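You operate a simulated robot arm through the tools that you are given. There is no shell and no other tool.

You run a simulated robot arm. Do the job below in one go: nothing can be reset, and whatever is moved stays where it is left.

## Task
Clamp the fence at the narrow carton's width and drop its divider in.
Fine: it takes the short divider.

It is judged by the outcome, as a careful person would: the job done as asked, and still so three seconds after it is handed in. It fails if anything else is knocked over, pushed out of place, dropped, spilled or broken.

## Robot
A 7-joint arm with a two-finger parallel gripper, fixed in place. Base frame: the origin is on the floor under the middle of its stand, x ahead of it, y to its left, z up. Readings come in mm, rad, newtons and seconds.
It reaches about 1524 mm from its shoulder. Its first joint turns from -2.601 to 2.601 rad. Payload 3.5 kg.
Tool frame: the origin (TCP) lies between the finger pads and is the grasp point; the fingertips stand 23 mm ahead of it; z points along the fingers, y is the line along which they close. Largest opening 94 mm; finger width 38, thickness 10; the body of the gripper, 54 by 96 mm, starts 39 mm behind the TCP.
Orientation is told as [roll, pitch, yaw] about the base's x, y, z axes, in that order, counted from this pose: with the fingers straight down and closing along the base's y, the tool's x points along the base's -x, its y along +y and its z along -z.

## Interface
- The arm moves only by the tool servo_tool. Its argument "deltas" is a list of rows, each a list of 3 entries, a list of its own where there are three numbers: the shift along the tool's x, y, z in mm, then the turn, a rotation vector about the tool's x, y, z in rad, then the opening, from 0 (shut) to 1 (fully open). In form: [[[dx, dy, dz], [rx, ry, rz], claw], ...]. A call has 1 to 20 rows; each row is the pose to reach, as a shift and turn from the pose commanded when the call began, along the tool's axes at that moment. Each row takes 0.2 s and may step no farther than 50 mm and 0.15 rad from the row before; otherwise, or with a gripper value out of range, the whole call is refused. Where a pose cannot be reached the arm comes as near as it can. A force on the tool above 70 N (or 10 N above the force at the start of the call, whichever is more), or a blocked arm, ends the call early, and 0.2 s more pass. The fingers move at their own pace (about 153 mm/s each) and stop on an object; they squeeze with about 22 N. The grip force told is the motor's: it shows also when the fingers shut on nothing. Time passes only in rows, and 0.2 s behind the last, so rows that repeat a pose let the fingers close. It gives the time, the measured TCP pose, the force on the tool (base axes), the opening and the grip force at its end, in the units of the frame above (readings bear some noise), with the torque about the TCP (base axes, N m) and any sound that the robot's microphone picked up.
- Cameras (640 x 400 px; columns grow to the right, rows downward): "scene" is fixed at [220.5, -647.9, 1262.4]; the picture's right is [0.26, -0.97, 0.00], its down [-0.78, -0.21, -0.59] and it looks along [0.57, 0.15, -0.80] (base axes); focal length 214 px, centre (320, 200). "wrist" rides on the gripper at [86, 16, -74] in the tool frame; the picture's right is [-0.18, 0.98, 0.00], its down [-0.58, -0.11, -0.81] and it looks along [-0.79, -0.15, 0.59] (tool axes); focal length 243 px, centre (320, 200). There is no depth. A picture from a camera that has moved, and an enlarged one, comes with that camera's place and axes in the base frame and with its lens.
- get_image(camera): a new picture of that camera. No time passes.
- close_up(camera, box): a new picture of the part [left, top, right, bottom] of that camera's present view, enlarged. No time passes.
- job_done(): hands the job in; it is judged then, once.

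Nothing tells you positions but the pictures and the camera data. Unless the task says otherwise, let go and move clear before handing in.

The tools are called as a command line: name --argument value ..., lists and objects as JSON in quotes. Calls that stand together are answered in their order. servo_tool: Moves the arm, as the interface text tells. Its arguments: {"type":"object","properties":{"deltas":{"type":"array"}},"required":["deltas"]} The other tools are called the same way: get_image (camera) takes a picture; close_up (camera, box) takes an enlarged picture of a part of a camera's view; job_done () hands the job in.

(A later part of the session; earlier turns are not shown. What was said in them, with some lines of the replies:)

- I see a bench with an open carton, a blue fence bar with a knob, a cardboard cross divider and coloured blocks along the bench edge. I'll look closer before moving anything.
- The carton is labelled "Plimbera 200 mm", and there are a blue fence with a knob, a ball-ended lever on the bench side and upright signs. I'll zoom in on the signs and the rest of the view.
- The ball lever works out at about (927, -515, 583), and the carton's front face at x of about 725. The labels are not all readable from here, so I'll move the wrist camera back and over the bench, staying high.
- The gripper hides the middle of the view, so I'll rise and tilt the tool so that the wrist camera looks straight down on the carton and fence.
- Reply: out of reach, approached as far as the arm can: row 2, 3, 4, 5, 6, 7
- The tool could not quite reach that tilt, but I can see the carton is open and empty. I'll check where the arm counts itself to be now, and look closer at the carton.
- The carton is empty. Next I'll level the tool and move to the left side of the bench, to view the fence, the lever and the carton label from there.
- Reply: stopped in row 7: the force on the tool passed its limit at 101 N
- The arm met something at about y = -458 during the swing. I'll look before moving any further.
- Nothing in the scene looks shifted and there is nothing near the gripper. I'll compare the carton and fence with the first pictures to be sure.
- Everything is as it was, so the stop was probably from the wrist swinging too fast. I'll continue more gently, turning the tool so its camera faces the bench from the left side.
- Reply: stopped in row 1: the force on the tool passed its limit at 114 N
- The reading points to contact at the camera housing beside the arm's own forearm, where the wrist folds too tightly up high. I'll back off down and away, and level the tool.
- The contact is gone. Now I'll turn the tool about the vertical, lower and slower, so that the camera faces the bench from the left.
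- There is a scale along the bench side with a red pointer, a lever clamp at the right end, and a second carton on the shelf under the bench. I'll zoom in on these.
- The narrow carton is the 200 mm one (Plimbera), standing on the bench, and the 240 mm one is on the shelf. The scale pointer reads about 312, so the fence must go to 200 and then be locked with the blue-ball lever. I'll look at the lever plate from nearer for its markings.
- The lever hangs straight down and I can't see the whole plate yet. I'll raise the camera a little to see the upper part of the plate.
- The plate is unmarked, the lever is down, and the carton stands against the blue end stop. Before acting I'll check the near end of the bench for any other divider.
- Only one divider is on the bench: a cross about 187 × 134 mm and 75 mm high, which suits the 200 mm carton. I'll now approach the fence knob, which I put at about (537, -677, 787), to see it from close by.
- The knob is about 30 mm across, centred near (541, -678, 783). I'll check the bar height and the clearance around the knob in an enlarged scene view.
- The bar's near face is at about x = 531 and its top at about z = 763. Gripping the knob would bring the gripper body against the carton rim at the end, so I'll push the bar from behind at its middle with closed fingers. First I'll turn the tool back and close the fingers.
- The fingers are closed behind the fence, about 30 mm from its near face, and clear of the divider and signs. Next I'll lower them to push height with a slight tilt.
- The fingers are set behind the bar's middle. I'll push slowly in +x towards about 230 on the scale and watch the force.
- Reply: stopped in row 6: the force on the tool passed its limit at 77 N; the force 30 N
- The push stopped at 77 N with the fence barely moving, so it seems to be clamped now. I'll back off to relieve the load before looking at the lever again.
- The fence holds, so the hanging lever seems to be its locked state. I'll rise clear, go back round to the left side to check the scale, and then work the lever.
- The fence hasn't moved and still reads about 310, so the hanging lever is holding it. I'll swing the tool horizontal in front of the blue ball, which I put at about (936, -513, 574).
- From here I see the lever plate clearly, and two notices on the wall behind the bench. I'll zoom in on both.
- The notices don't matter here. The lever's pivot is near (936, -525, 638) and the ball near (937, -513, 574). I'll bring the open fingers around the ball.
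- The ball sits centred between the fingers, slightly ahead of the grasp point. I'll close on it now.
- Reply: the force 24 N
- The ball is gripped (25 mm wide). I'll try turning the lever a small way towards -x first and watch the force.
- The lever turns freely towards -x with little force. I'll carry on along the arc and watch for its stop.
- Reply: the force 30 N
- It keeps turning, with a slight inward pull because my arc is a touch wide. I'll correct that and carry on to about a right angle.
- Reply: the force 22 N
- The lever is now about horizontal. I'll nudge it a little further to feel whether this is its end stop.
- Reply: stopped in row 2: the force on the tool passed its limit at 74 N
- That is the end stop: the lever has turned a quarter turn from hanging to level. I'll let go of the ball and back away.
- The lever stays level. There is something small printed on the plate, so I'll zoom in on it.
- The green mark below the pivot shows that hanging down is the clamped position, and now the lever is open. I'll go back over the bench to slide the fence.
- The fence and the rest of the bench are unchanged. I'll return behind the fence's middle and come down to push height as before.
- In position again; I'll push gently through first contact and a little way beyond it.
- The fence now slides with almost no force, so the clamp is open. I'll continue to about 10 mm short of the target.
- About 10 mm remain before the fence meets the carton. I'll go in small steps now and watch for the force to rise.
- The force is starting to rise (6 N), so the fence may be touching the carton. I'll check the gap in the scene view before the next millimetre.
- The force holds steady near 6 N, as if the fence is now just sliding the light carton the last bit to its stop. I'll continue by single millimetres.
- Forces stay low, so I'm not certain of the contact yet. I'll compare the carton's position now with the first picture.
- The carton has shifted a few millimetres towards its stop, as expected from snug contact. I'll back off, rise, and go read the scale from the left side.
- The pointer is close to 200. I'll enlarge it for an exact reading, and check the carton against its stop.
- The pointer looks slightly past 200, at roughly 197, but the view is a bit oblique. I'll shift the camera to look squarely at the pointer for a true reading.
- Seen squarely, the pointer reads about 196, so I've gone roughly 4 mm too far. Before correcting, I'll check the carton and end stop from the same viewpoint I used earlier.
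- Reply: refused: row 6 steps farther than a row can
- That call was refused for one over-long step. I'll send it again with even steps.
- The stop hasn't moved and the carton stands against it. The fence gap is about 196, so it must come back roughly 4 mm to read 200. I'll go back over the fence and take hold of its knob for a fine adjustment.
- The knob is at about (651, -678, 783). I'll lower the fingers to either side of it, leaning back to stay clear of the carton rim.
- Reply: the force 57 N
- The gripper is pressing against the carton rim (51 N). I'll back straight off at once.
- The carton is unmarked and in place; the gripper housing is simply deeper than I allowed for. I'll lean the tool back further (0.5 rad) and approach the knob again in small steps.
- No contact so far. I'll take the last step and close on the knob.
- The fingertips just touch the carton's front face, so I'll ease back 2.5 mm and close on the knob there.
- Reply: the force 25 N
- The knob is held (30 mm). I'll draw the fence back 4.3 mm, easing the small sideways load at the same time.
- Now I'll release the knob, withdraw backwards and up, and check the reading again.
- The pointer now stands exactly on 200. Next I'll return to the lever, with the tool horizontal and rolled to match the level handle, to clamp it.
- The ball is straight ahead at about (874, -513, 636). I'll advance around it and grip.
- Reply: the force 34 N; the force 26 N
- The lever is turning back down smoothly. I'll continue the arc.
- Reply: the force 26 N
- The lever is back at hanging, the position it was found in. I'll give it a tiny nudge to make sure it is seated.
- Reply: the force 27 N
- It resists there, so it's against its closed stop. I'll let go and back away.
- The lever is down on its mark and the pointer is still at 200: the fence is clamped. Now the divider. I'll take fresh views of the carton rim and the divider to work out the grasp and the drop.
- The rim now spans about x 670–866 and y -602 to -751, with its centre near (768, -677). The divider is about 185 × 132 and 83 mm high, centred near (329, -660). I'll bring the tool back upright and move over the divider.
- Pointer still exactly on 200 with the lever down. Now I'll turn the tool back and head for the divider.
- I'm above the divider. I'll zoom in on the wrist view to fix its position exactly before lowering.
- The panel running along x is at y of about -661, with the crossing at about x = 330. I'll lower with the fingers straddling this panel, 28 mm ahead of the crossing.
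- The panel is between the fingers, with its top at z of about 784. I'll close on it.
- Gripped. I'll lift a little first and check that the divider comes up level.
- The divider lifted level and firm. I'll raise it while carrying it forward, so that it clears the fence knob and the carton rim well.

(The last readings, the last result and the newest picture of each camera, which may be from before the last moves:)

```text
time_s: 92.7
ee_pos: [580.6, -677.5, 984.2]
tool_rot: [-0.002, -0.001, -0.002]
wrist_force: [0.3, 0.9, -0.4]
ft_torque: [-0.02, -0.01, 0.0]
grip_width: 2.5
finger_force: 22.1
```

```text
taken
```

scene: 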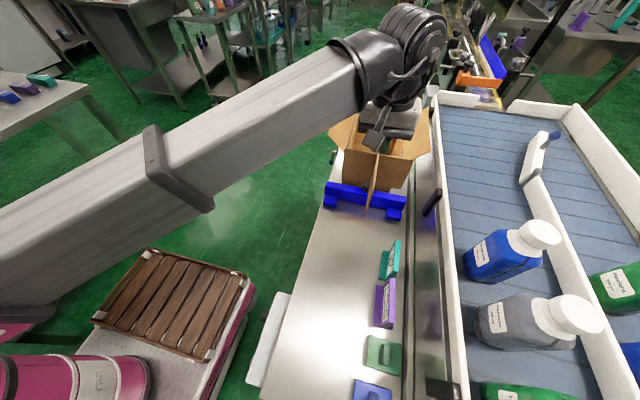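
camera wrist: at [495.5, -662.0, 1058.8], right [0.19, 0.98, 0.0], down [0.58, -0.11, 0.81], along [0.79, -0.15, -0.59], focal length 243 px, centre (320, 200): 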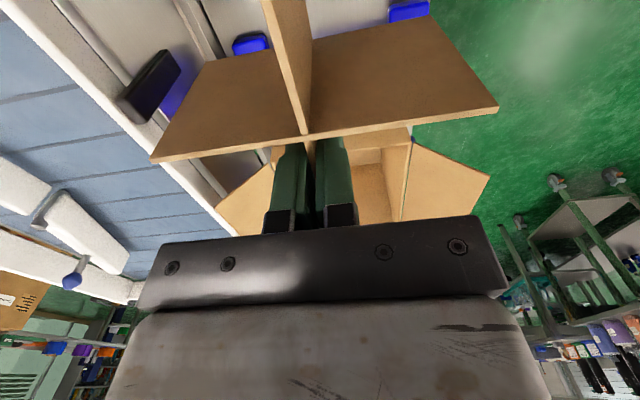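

servo_tool --deltas '[[[-30, 0, 0], [0, 0, 0], 0], [[-65, 0, 0], [0, 0, 0], 0], [[-100, 0, 0], [0, 0, 0], 0], [[-135, 0, 0], [0, 0, 0], 0], [[-170, 0, 0], [0, 0, 0], 0], [[-200, 0, 0], [0, 0, 0], 0], [[-216, 0, 0], [0, 0, 0], 0]]'

get_image --camera "wrist"

get_image --camera "scene"

close_up --camera "scene" --box '[320, 80, 440, 160]'

```text
time_s: 94.3
ee_pos: [796.4, -676.3, 981.2]
tool_rot: [-0.003, 0.001, -0.002]
wrist_force: [-0.3, -0.1, -0.9]
ft_torque: [0.03, -0.05, 0.03]
grip_width: 2.5
finger_force: 21.5
```

```text
taken
camera wrist: at [711.0, -660.1, 1056.3], right [0.19, 0.98, 0.0], down [0.58, -0.11, 0.81], along [0.79, -0.15, -0.59], focal length 243 px, centre (320, 200)
```

wrist: 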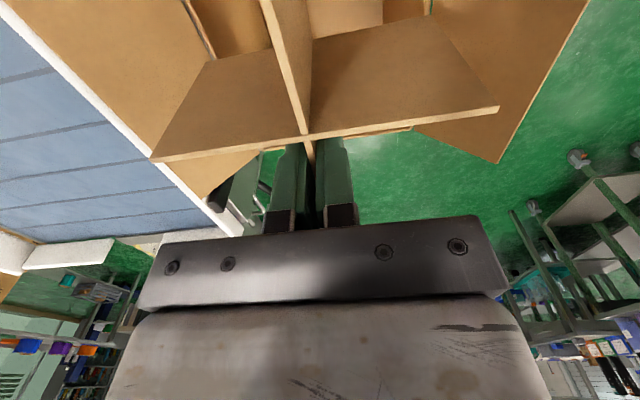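

```text
taken
```

scene: 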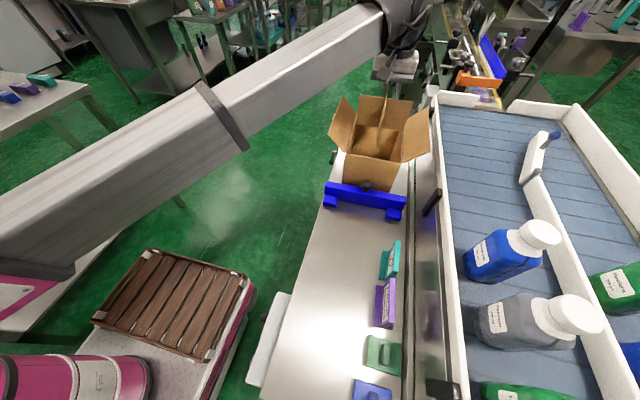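

```text
5.00 times, centred on (380, 120) of scene
camera zoom: at [220.5, -647.9, 1262.4], right [0.26, -0.97, 0.0], down [-0.78, -0.21, -0.59], along [0.57, 0.15, -0.8], focal length 1072 px, centre (20, 600)
```

zoom: 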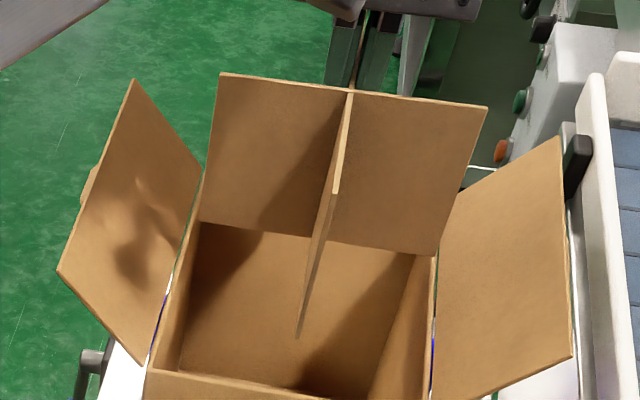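

The divider hangs over the open carton, centred in y. The fit along x is tight, so I'll lower it to just above the rim and compare the edges directly.

servo_tool --deltas '[[[0, 0, 10], [0, 0, 0], 0], [[0, 0, 18], [0, 0, 0], 0]]'

close_up --camera "scene" --box '[320, 80, 440, 160]'

close_up --camera "scene" --box '[336, 130, 416, 180]'

close_up --camera "scene" --box '[340, 90, 420, 140]'

get_image --camera "wrist"

```text
time_s: 94.9
ee_pos: [796.4, -676.3, 965.5]
tool_rot: [-0.002, 0.0, -0.002]
wrist_force: [-0.2, -0.3, -1.2]
ft_torque: [-0.01, -0.03, -0.02]
grip_width: 2.4
finger_force: 22.2
```

```text
5.00 times, centred on (380, 120) of scene
camera zoom: at [220.5, -647.9, 1262.4], right [0.26, -0.97, 0.0], down [-0.78, -0.21, -0.59], along [0.57, 0.15, -0.8], focal length 1072 px, centre (20, 600)
```

zoom: 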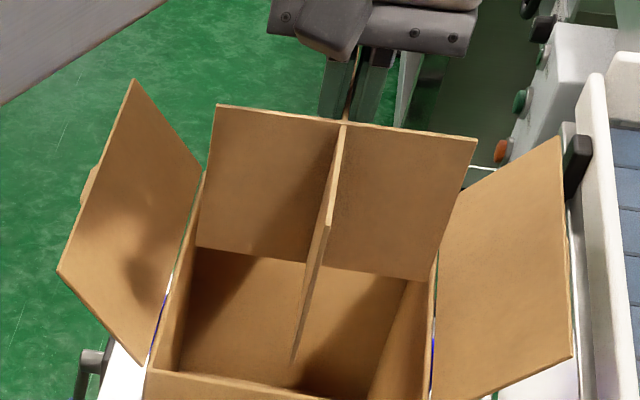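

```text
8.00 times, centred on (376, 155) of scene
camera zoom: at [220.5, -647.9, 1262.4], right [0.26, -0.97, 0.0], down [-0.78, -0.21, -0.59], along [0.57, 0.15, -0.8], focal length 1716 px, centre (-128, 560)
```

zoom: 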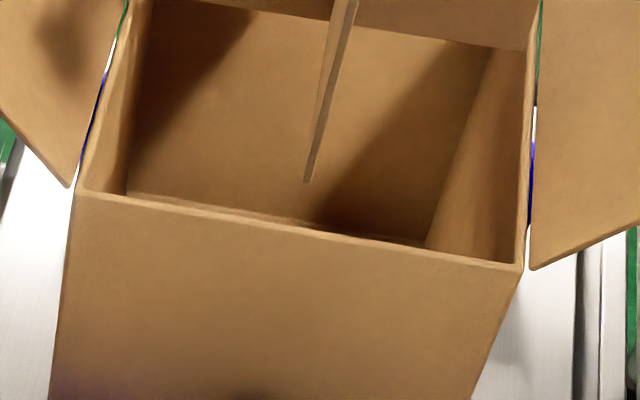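

```text
8.00 times, centred on (380, 115) of scene
camera zoom: at [220.5, -647.9, 1262.4], right [0.26, -0.97, 0.0], down [-0.78, -0.21, -0.59], along [0.57, 0.15, -0.8], focal length 1716 px, centre (-160, 880)
```

zoom: 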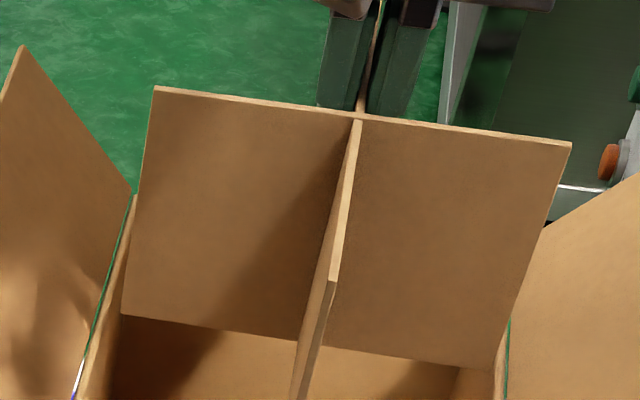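

```text
taken
camera wrist: at [711.2, -660.7, 1039.6], right [0.19, 0.98, 0.0], down [0.58, -0.11, 0.81], along [0.79, -0.15, -0.59], focal length 243 px, centre (320, 200)
```

wrist: 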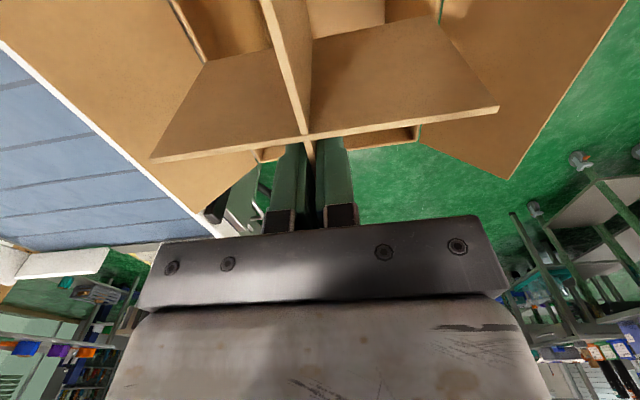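

I need finer measurements for the x fit, so I'll zoom further in on the divider's near end and the rim.

close_up --camera "scene" --box '[358, 140, 390, 165]'

close_up --camera "scene" --box '[344, 108, 384, 133]'

close_up --camera "scene" --box '[380, 115, 412, 145]'

close_up --camera "wrist" --box '[150, 0, 450, 175]'

```text
16.00 times, centred on (374, 152) of scene
camera zoom: at [220.5, -647.9, 1262.4], right [0.26, -0.97, 0.0], down [-0.78, -0.21, -0.59], along [0.57, 0.15, -0.8], focal length 3432 px, centre (-544, 960)
```

zoom: 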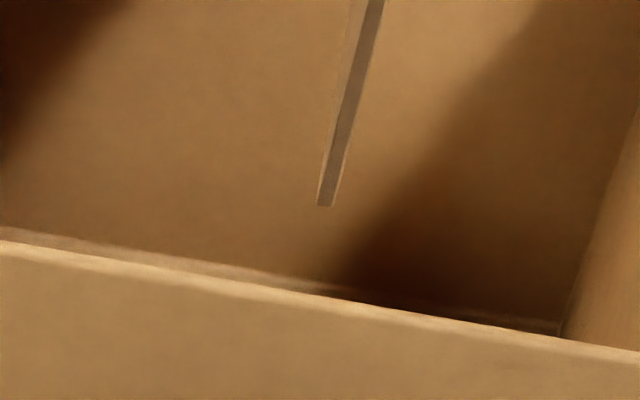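

```text
16.00 times, centred on (364, 120) of scene
camera zoom: at [220.5, -647.9, 1262.4], right [0.26, -0.97, 0.0], down [-0.78, -0.21, -0.59], along [0.57, 0.15, -0.8], focal length 3432 px, centre (-384, 1472)
```

zoom: 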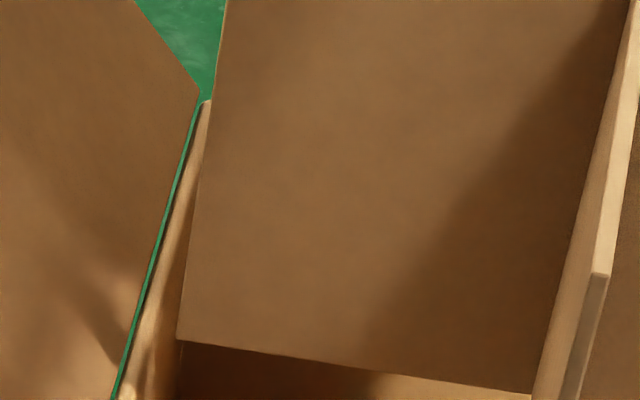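

```text
13.33 times, centred on (396, 130) of scene
camera zoom: at [220.5, -647.9, 1262.4], right [0.26, -0.97, 0.0], down [-0.78, -0.21, -0.59], along [0.57, 0.15, -0.8], focal length 2860 px, centre (-693, 1133)
```

zoom: 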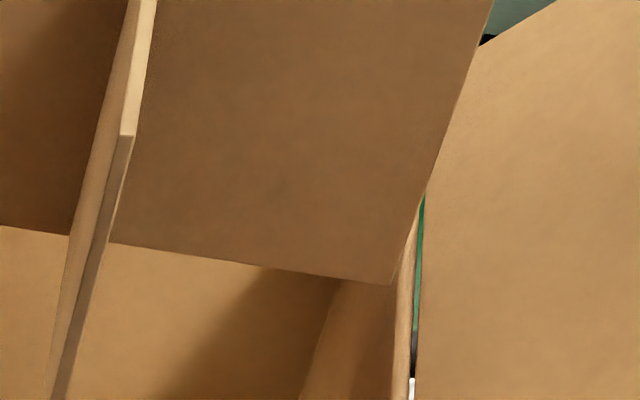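

```text
2.13 times, centred on (300, 88) of wrist
camera zoom: at [711.2, -660.7, 1039.6], right [0.19, 0.98, 0.0], down [0.58, -0.11, 0.81], along [0.79, -0.15, -0.59], focal length 518 px, centre (363, 440)
```

zoom: 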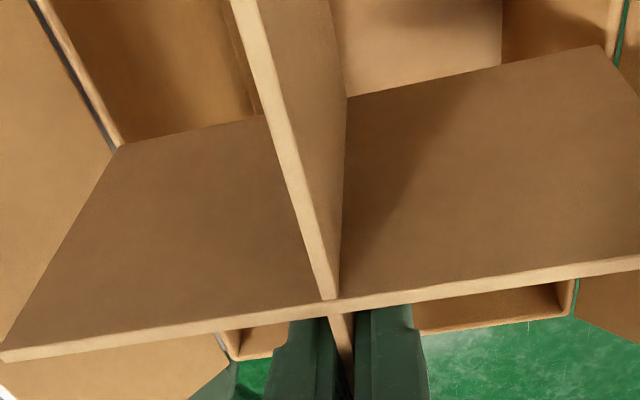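

From the finer measurements the divider is centred in y and about 2 mm too far in +x, with several millimetres of clearance overall. I'll correct that and lower it in small steps, watching the force.

servo_tool --deltas '[[[1.7, 0, 0], [0, 0, 0], 0], [[1.7, 0, 5], [0, 0, 0], 0], [[1.7, 0, 10], [0, 0, 0], 0]]'

servo_tool --deltas '[[[0, 0, 4], [0, 0, 0], 0], [[0, 0, 8], [0, 0, 0], 0]]'

close_up --camera "scene" --box '[320, 80, 440, 160]'

close_up --camera "scene" --box '[336, 130, 416, 180]'

```text
time_s: 95.7
ee_pos: [795.9, -677.0, 956.0]
tool_rot: [-0.002, 0.0, -0.002]
wrist_force: [0.3, -0.1, -0.4]
ft_torque: [-0.01, -0.02, 0.05]
grip_width: 2.2
finger_force: 22.4
```

```text
time_s: 96.3
ee_pos: [794.7, -676.9, 947.9]
tool_rot: [-0.002, 0.001, -0.002]
wrist_force: [0.1, 0.3, -0.7]
ft_torque: [0.0, -0.05, -0.01]
grip_width: 2.5
finger_force: 21.9
```

```text
5.00 times, centred on (380, 120) of scene
camera zoom: at [220.5, -647.9, 1262.4], right [0.26, -0.97, 0.0], down [-0.78, -0.21, -0.59], along [0.57, 0.15, -0.8], focal length 1072 px, centre (20, 600)
```

zoom: 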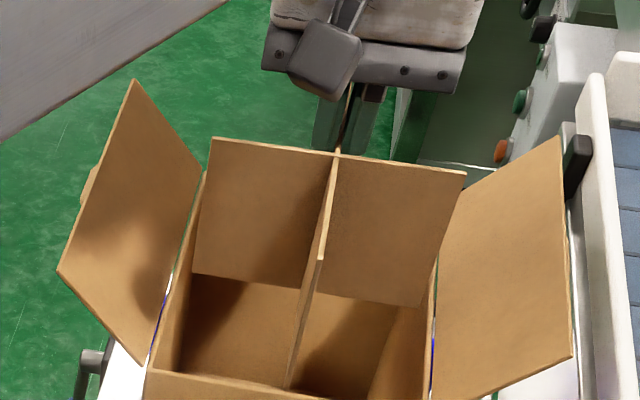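

```text
8.00 times, centred on (376, 155) of scene
camera zoom: at [220.5, -647.9, 1262.4], right [0.26, -0.97, 0.0], down [-0.78, -0.21, -0.59], along [0.57, 0.15, -0.8], focal length 1716 px, centre (-128, 560)
```

zoom: 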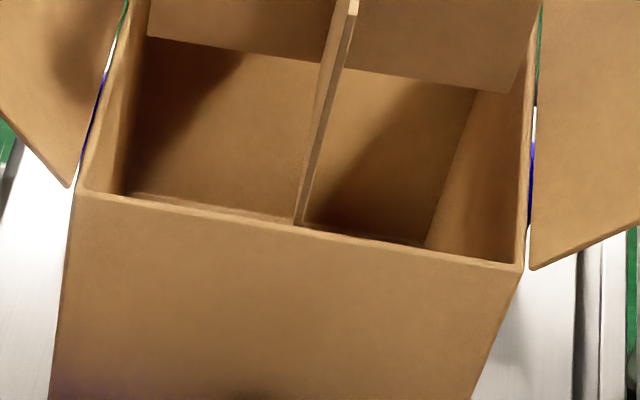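

It is just entering with no contact force. The near gap looks larger than the far one, so I'll ease back another 1.5 mm and continue down.

servo_tool --deltas '[[[1.5, 0, 0], [0, 0, 0], 0], [[1.5, 0, 4], [0, 0, 0], 0], [[1.5, 0, 8], [0, 0, 0], 0]]'

servo_tool --deltas '[[[0, 0, 5], [0, 0, 0], 0], [[0, 0, 10], [0, 0, 0], 0]]'

close_up --camera "scene" --box '[320, 80, 440, 160]'

close_up --camera "scene" --box '[336, 130, 416, 180]'

```text
time_s: 97.1
ee_pos: [794.4, -676.6, 939.8]
tool_rot: [-0.003, 0.0, 0.0]
wrist_force: [-0.5, -0.4, -0.5]
ft_torque: [0.0, -0.01, -0.02]
grip_width: 2.3
finger_force: 22.0
```

```text
time_s: 97.7
ee_pos: [793.6, -678.2, 930.5]
tool_rot: [-0.001, 0.0, -0.002]
wrist_force: [-0.2, 0.2, -0.2]
ft_torque: [-0.05, -0.02, -0.01]
grip_width: 2.6
finger_force: 22.0
```

```text
5.00 times, centred on (380, 120) of scene
camera zoom: at [220.5, -647.9, 1262.4], right [0.26, -0.97, 0.0], down [-0.78, -0.21, -0.59], along [0.57, 0.15, -0.8], focal length 1072 px, centre (20, 600)
```

zoom: 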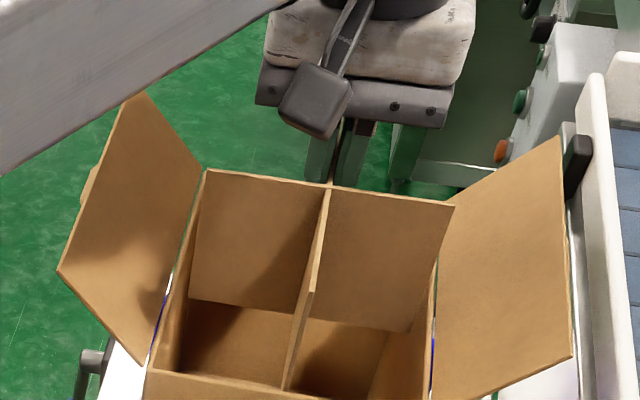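

```text
8.00 times, centred on (376, 155) of scene
camera zoom: at [220.5, -647.9, 1262.4], right [0.26, -0.97, 0.0], down [-0.78, -0.21, -0.59], along [0.57, 0.15, -0.8], focal length 1716 px, centre (-128, 560)
```

zoom: 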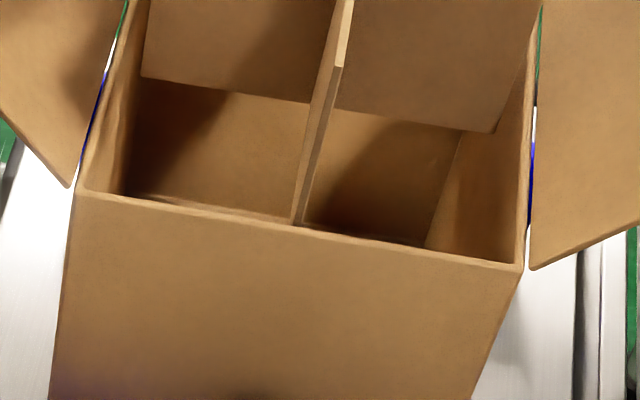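

The divider is sliding in cleanly with no force. I'll continue down in steps, watching the forearm's clearance to the left flap.

servo_tool --deltas '[[[0, 0, 8], [0, 0, 0], 0], [[0, 0, 16], [0, 0, 0], 0], [[0, 0, 24], [0, 0, 0], 0], [[0, 0, 32], [0, 0, 0], 0], [[0, 0, 40], [0, 0, 0], 0]]'

servo_tool --deltas '[[[0, 0, 8], [0, 0, 0], 0], [[0, 0, 16], [0, 0, 0], 0], [[0, 0, 24], [0, 0, 0], 0], [[0, 0, 30], [0, 0, 0], 0]]'

get_image --camera "scene"

close_up --camera "scene" --box '[320, 80, 440, 160]'

get_image --camera "wrist"

```text
time_s: 98.9
ee_pos: [794.9, -675.9, 890.2]
tool_rot: [-0.002, -0.001, -0.002]
wrist_force: [0.3, -0.4, -0.2]
ft_torque: [0.01, -0.04, 0.0]
grip_width: 2.6
finger_force: 21.8
```

```text
time_s: 99.9
ee_pos: [793.4, -676.6, 859.6]
tool_rot: [0.0, -0.001, -0.002]
wrist_force: [-0.5, 1.2, -1.4]
ft_torque: [0.0, -0.02, 0.03]
grip_width: 2.3
finger_force: 22.0
```

```text
taken
```

scene: 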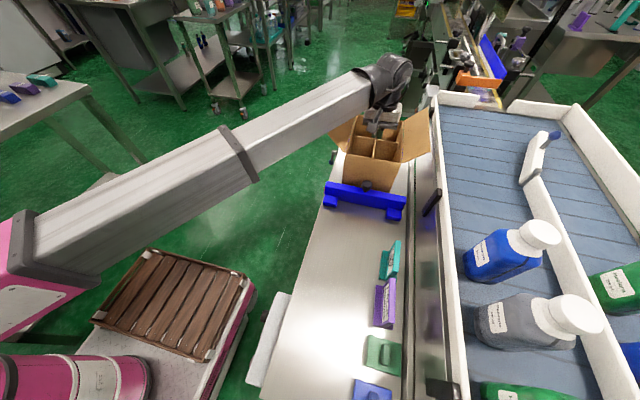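

```text
5.00 times, centred on (380, 120) of scene
camera zoom: at [220.5, -647.9, 1262.4], right [0.26, -0.97, 0.0], down [-0.78, -0.21, -0.59], along [0.57, 0.15, -0.8], focal length 1072 px, centre (20, 600)
```

zoom: 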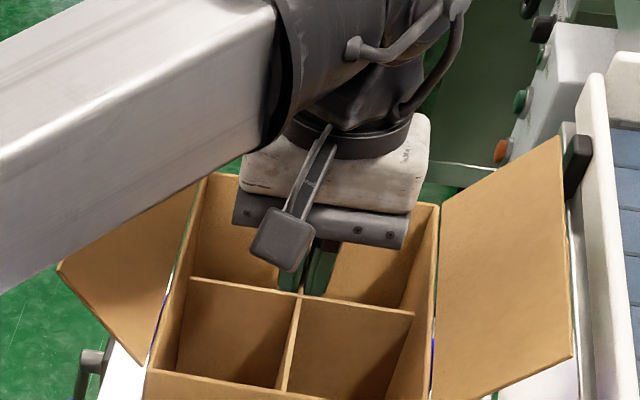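

```text
taken
camera wrist: at [708.4, -660.6, 934.1], right [0.19, 0.98, 0.0], down [0.58, -0.11, 0.81], along [0.79, -0.15, -0.59], focal length 243 px, centre (320, 200)
```

wrist: 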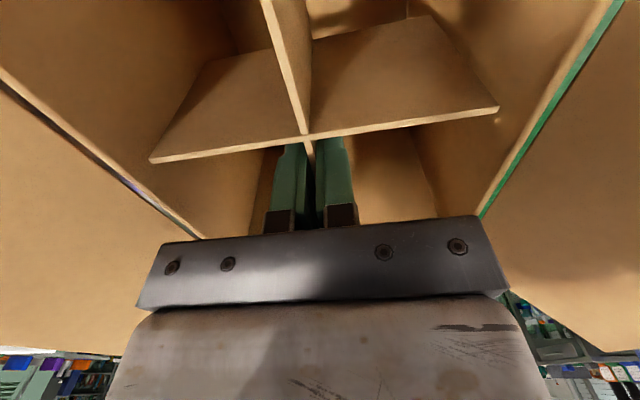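

The divider is fully inside the rim and free. I'll keep lowering in smaller steps towards the floor of the carton.

servo_tool --deltas '[[[0, 0, 7], [0, 0, 0], 0], [[0, 0, 14], [0, 0, 0], 0], [[0, 0, 20], [0, 0, 0], 0]]'

servo_tool --deltas '[[[0, 0, 6], [0, 0, 0], 0], [[0, 0, 12], [0, 0, 0], 0]]'

get_image --camera "scene"

close_up --camera "scene" --box '[310, 70, 440, 170]'

get_image --camera "wrist"

```text
time_s: 100.7
ee_pos: [793.9, -676.3, 839.5]
tool_rot: [-0.001, 0.0, -0.003]
wrist_force: [-0.1, 0.3, -0.7]
ft_torque: [0.0, 0.0, 0.0]
grip_width: 2.4
finger_force: 21.6
```

```text
time_s: 101.3
ee_pos: [793.4, -675.5, 828.0]
tool_rot: [-0.002, -0.002, 0.0]
wrist_force: [-0.2, -0.3, -1.4]
ft_torque: [0.02, -0.02, -0.02]
grip_width: 2.7
finger_force: 21.7
```

```text
taken
```

scene: 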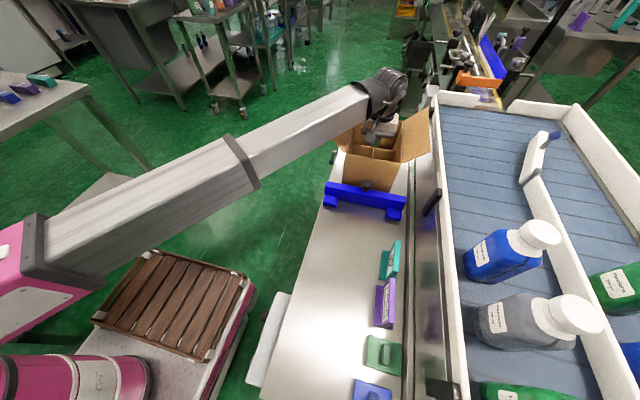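

```text
4.00 times, centred on (375, 120) of scene
camera zoom: at [220.5, -647.9, 1262.4], right [0.26, -0.97, 0.0], down [-0.78, -0.21, -0.59], along [0.57, 0.15, -0.8], focal length 858 px, centre (100, 520)
```

zoom: 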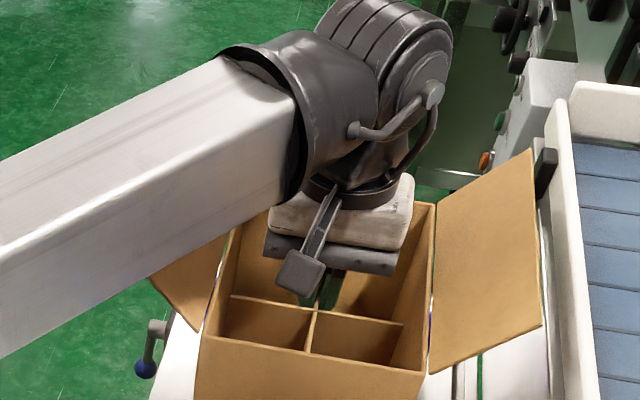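

```text
taken
camera wrist: at [708.0, -660.4, 903.1], right [0.19, 0.98, 0.0], down [0.58, -0.11, 0.81], along [0.79, -0.15, -0.59], focal length 243 px, centre (320, 200)
```

wrist: 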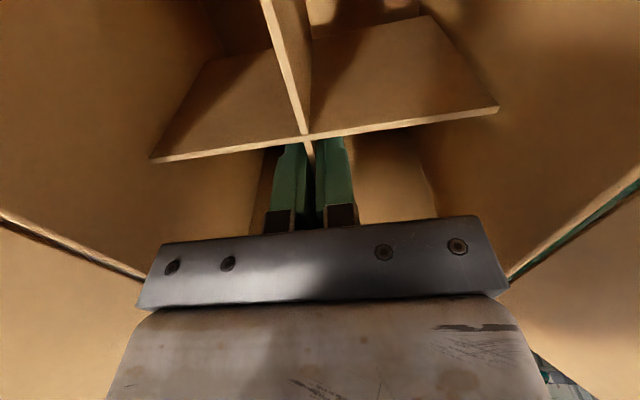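

There's still good clearance: by my geometry the forearm is about 30 mm above the flap. I'll go down another 20 mm and check once more.

servo_tool --deltas '[[[0, 0, 5], [0, 0, 0], 0], [[0, 0, 10], [0, 0, 0], 0], [[0, 0, 15], [0, 0, 0], 0], [[0, 0, 20], [0, 0, 0], 0]]'

close_up --camera "scene" --box '[310, 70, 440, 170]'

get_image --camera "wrist"

```text
time_s: 102.3
ee_pos: [793.4, -676.0, 808.0]
tool_rot: [0.0, 0.0, -0.002]
wrist_force: [0.1, -0.4, -0.8]
ft_torque: [-0.01, 0.0, -0.02]
grip_width: 2.6
finger_force: 22.1
```

```text
4.00 times, centred on (375, 120) of scene
camera zoom: at [220.5, -647.9, 1262.4], right [0.26, -0.97, 0.0], down [-0.78, -0.21, -0.59], along [0.57, 0.15, -0.8], focal length 858 px, centre (100, 520)
```

zoom: 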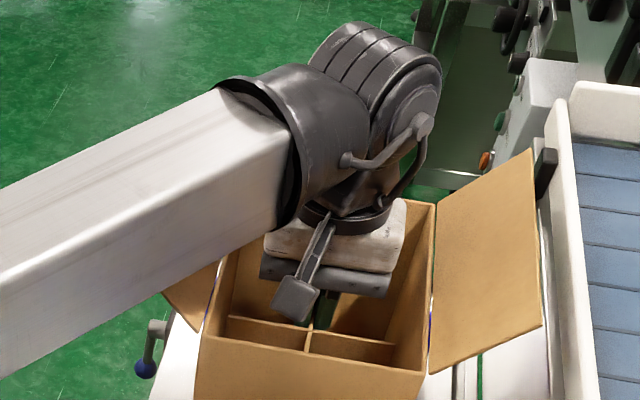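

```text
taken
camera wrist: at [708.8, -660.5, 882.7], right [0.19, 0.98, 0.0], down [0.58, -0.11, 0.81], along [0.79, -0.15, -0.59], focal length 243 px, centre (320, 200)
```

wrist: 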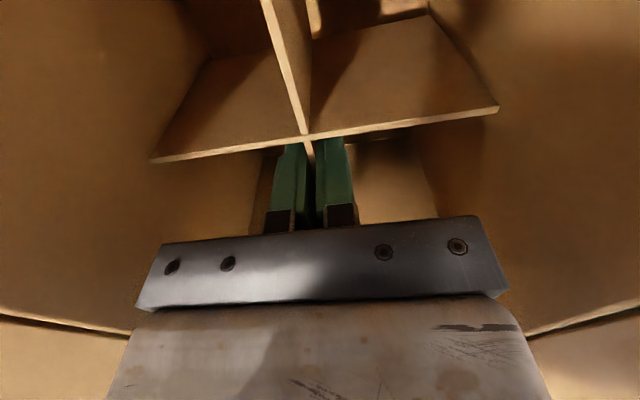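

The divider is about 24 mm above the carton floor, upright and centred. I'll let it go here so it drops the last bit.

servo_tool --deltas '[[[0, 0, 0], [0, 0, 0], 0.3], [[0, 0, 0], [0, 0, 0], 0.3], [[0, 0, 0], [0, 0, 0], 0.3], [[0, 0, 0], [0, 0, 0], 0.3]]'

get_image --camera "wrist"

close_up --camera "scene" --box '[310, 70, 440, 170]'

```text
time_s: 103.3
ee_pos: [793.8, -676.0, 808.0]
tool_rot: [-0.001, -0.001, -0.002]
wrist_force: [-0.1, -0.4, 0.4]
ft_torque: [0.03, 0.01, 0.01]
grip_width: 28.1
finger_force: 0.0
```

```text
taken
camera wrist: at [708.7, -660.5, 882.9], right [0.19, 0.98, 0.0], down [0.58, -0.11, 0.81], along [0.79, -0.15, -0.59], focal length 243 px, centre (320, 200)
```

wrist: 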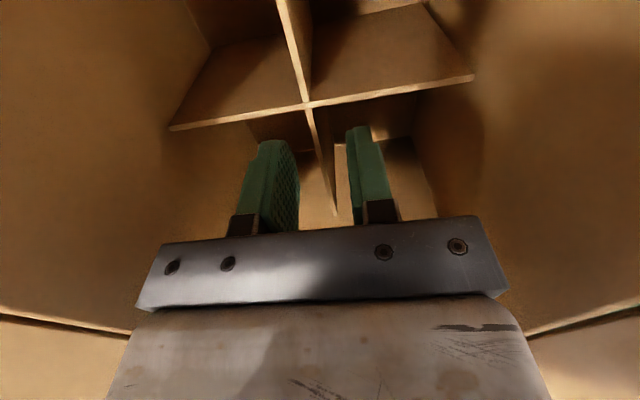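

```text
4.00 times, centred on (375, 120) of scene
camera zoom: at [220.5, -647.9, 1262.4], right [0.26, -0.97, 0.0], down [-0.78, -0.21, -0.59], along [0.57, 0.15, -0.8], focal length 858 px, centre (100, 520)
```

zoom: 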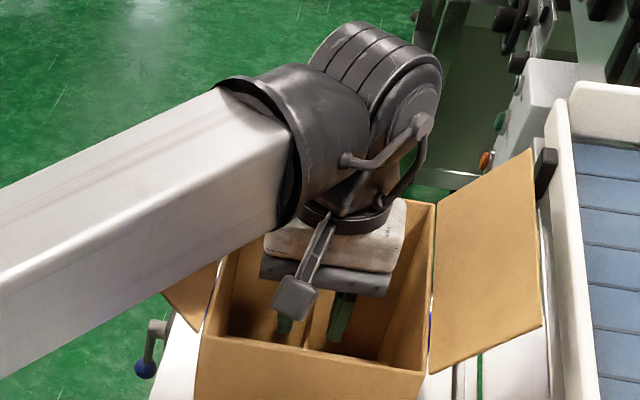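

The divider has dropped and sits level. I'll raise the gripper straight out of the carton.

servo_tool --deltas '[[[0, 0, -15], [0, 0, 0], 0.3], [[0, 0, -40], [0, 0, 0], 0.3], [[0, 0, -75], [0, 0, 0], 0.3], [[0, 0, -110], [0, 0, 0], 0.3], [[0, 0, -145], [0, 0, 0], 0.3], [[0, 0, -175], [0, 0, 0], 0.3]]'

servo_tool --deltas '[[[40, 0, 0], [0, 0, 0], 0.3], [[80, 0, 0], [0, 0, 0], 0.3], [[120, 0, 0], [0, 0, 0], 0.3], [[160, 0, 0], [0, 0, 0], 0.3]]'

get_image --camera "wrist"

get_image --camera "scene"

```text
time_s: 104.7
ee_pos: [793.0, -677.4, 982.3]
tool_rot: [-0.001, -0.002, -0.002]
wrist_force: [0.5, 0.1, 0.6]
ft_torque: [0.01, 0.01, 0.01]
grip_width: 28.3
finger_force: 0.0
```

```text
time_s: 105.7
ee_pos: [633.5, -674.2, 980.4]
tool_rot: [-0.001, -0.001, 0.0]
wrist_force: [0.7, 0.6, 0.1]
ft_torque: [0.01, 0.02, -0.02]
grip_width: 28.0
finger_force: 0.0
```

```text
taken
camera wrist: at [548.1, -658.8, 1054.6], right [0.18, 0.98, 0.0], down [0.58, -0.11, 0.81], along [0.79, -0.15, -0.59], focal length 243 px, centre (320, 200)
```

wrist: 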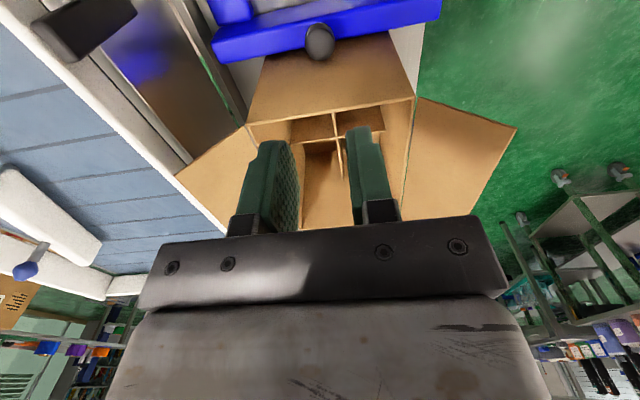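

```text
taken
```

scene: 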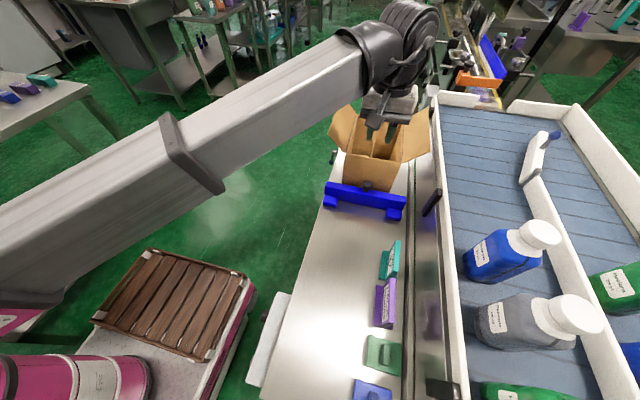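

The gripper is out of the carton. I'll move it aside to inspect the result from the fixed camera.

servo_tool --deltas '[[[35, 0, 10], [0, 0, 0], 0.3], [[60, 20, 25], [0, 0, 0], 0.3], [[70, 60, 40], [0, 0, 0], 0.3], [[70, 105, 55], [0, 0, 0], 0.3], [[70, 150, 70], [0, 0, 0], 0.3], [[70, 195, 82], [0, 0, 0], 0.3], [[70, 235, 90], [0, 0, 0], 0.3]]'

get_image --camera "scene"

close_up --camera "scene" --box '[320, 80, 440, 160]'

close_up --camera "scene" --box '[300, 130, 420, 220]'

```text
time_s: 107.3
ee_pos: [563.7, -437.5, 893.9]
tool_rot: [-0.002, -0.001, 0.0]
wrist_force: [-0.7, -0.6, 0.2]
ft_torque: [-0.01, 0.02, 0.06]
grip_width: 28.2
finger_force: 0.0
```

```text
taken
```

scene: 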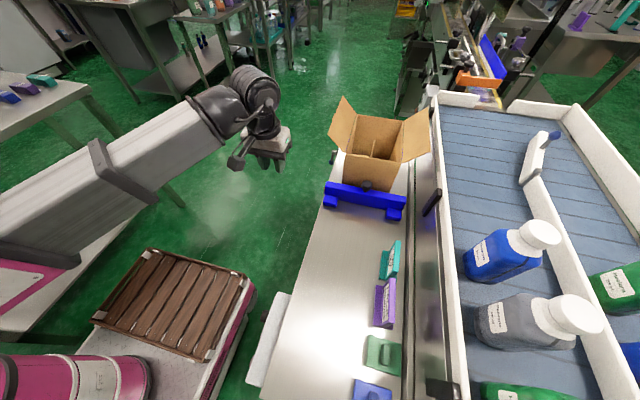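

```text
5.00 times, centred on (380, 120) of scene
camera zoom: at [220.5, -647.9, 1262.4], right [0.26, -0.97, 0.0], down [-0.78, -0.21, -0.59], along [0.57, 0.15, -0.8], focal length 1072 px, centre (20, 600)
```

zoom: 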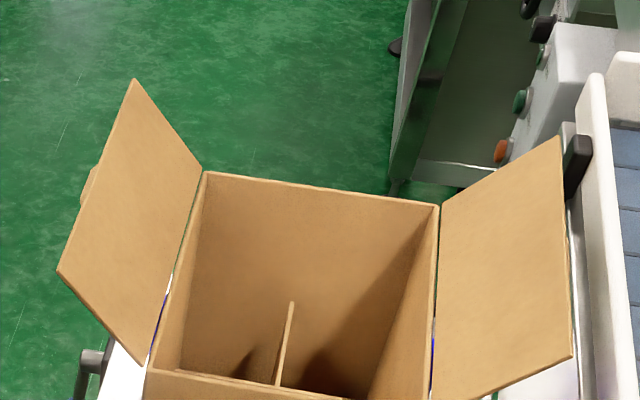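

```text
4.44 times, centred on (360, 175) of scene
camera zoom: at [220.5, -647.9, 1262.4], right [0.26, -0.97, 0.0], down [-0.78, -0.21, -0.59], along [0.57, 0.15, -0.8], focal length 953 px, centre (142, 311)
```

zoom: 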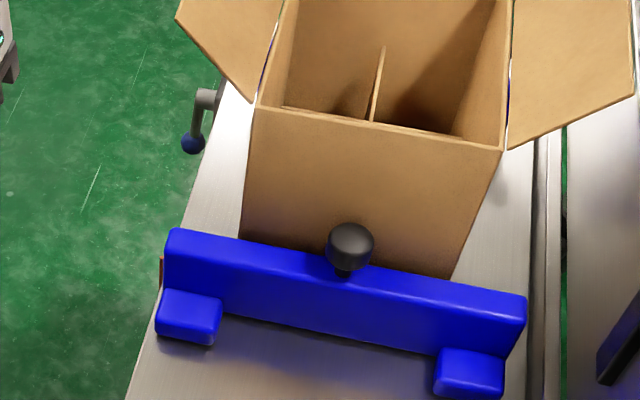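

The divider sits level on the carton floor and the carton stands against its stop. The fence is clamped at 200 with the lever down, and the signs and lids are untouched. I'll take one last look at the pointer and lever from here before handing in.

close_up --camera "scene" --box '[280, 230, 440, 400]'

get_image --camera "wrist"

```text
2.35 times, centred on (360, 315) of scene
camera zoom: at [220.5, -647.9, 1262.4], right [0.26, -0.97, 0.0], down [-0.78, -0.21, -0.59], along [0.57, 0.15, -0.8], focal length 505 px, centre (226, -71)
```

zoom: 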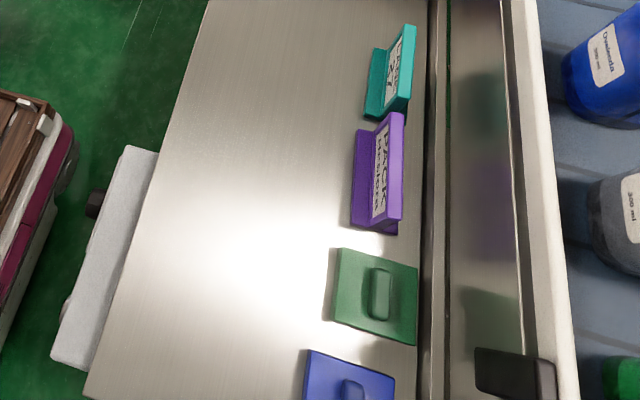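

```text
taken
camera wrist: at [479.0, -422.4, 969.5], right [0.19, 0.98, 0.0], down [0.58, -0.11, 0.81], along [0.79, -0.15, -0.59], focal length 243 px, centre (320, 200)
```

wrist: 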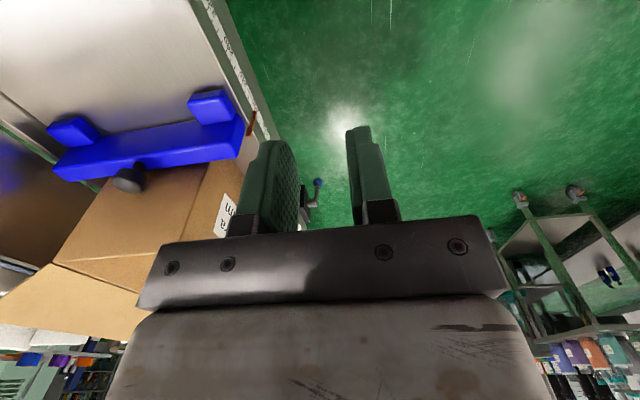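

Everything is in place: the fence is at 200 with the lever down, the divider is in the carton, the other items are as they were, and the gripper is empty and clear. I'm handing the job in.

job_done

```text
The job is handed in.
```

The fence is clamped at 200 mm, the narrow (Plimbera) carton's marked width, and the short divider is sitting level inside that carton.

- **Fence:** it was locked at about 310 when I started. I opened the lever and slid the fence in. It went about 4 mm too far, so I drew it back until the pointer stood on 200, then turned the lever down to its green mark. The pointer still read 200 after clamping.
- **Carton:** sliding the fence pushed it a few millimetres, and it now stands against its end stop. The gripper also pressed against its rim once, at about 51 N, while I was reaching for the fence knob. I saw no damage in the pictures.
- **Divider:** I took the only one I found, the cross on the bench, which measured about 185 × 132 mm. I lowered it inside the carton and let it drop the last 24 mm or so.

Early on, the arm twice stopped on a force limit of its own, apparently the camera housing against its forearm. Nothing on the bench moved. The signs, lids and the 240 mm carton were not touched, and the gripper is empty and clear.
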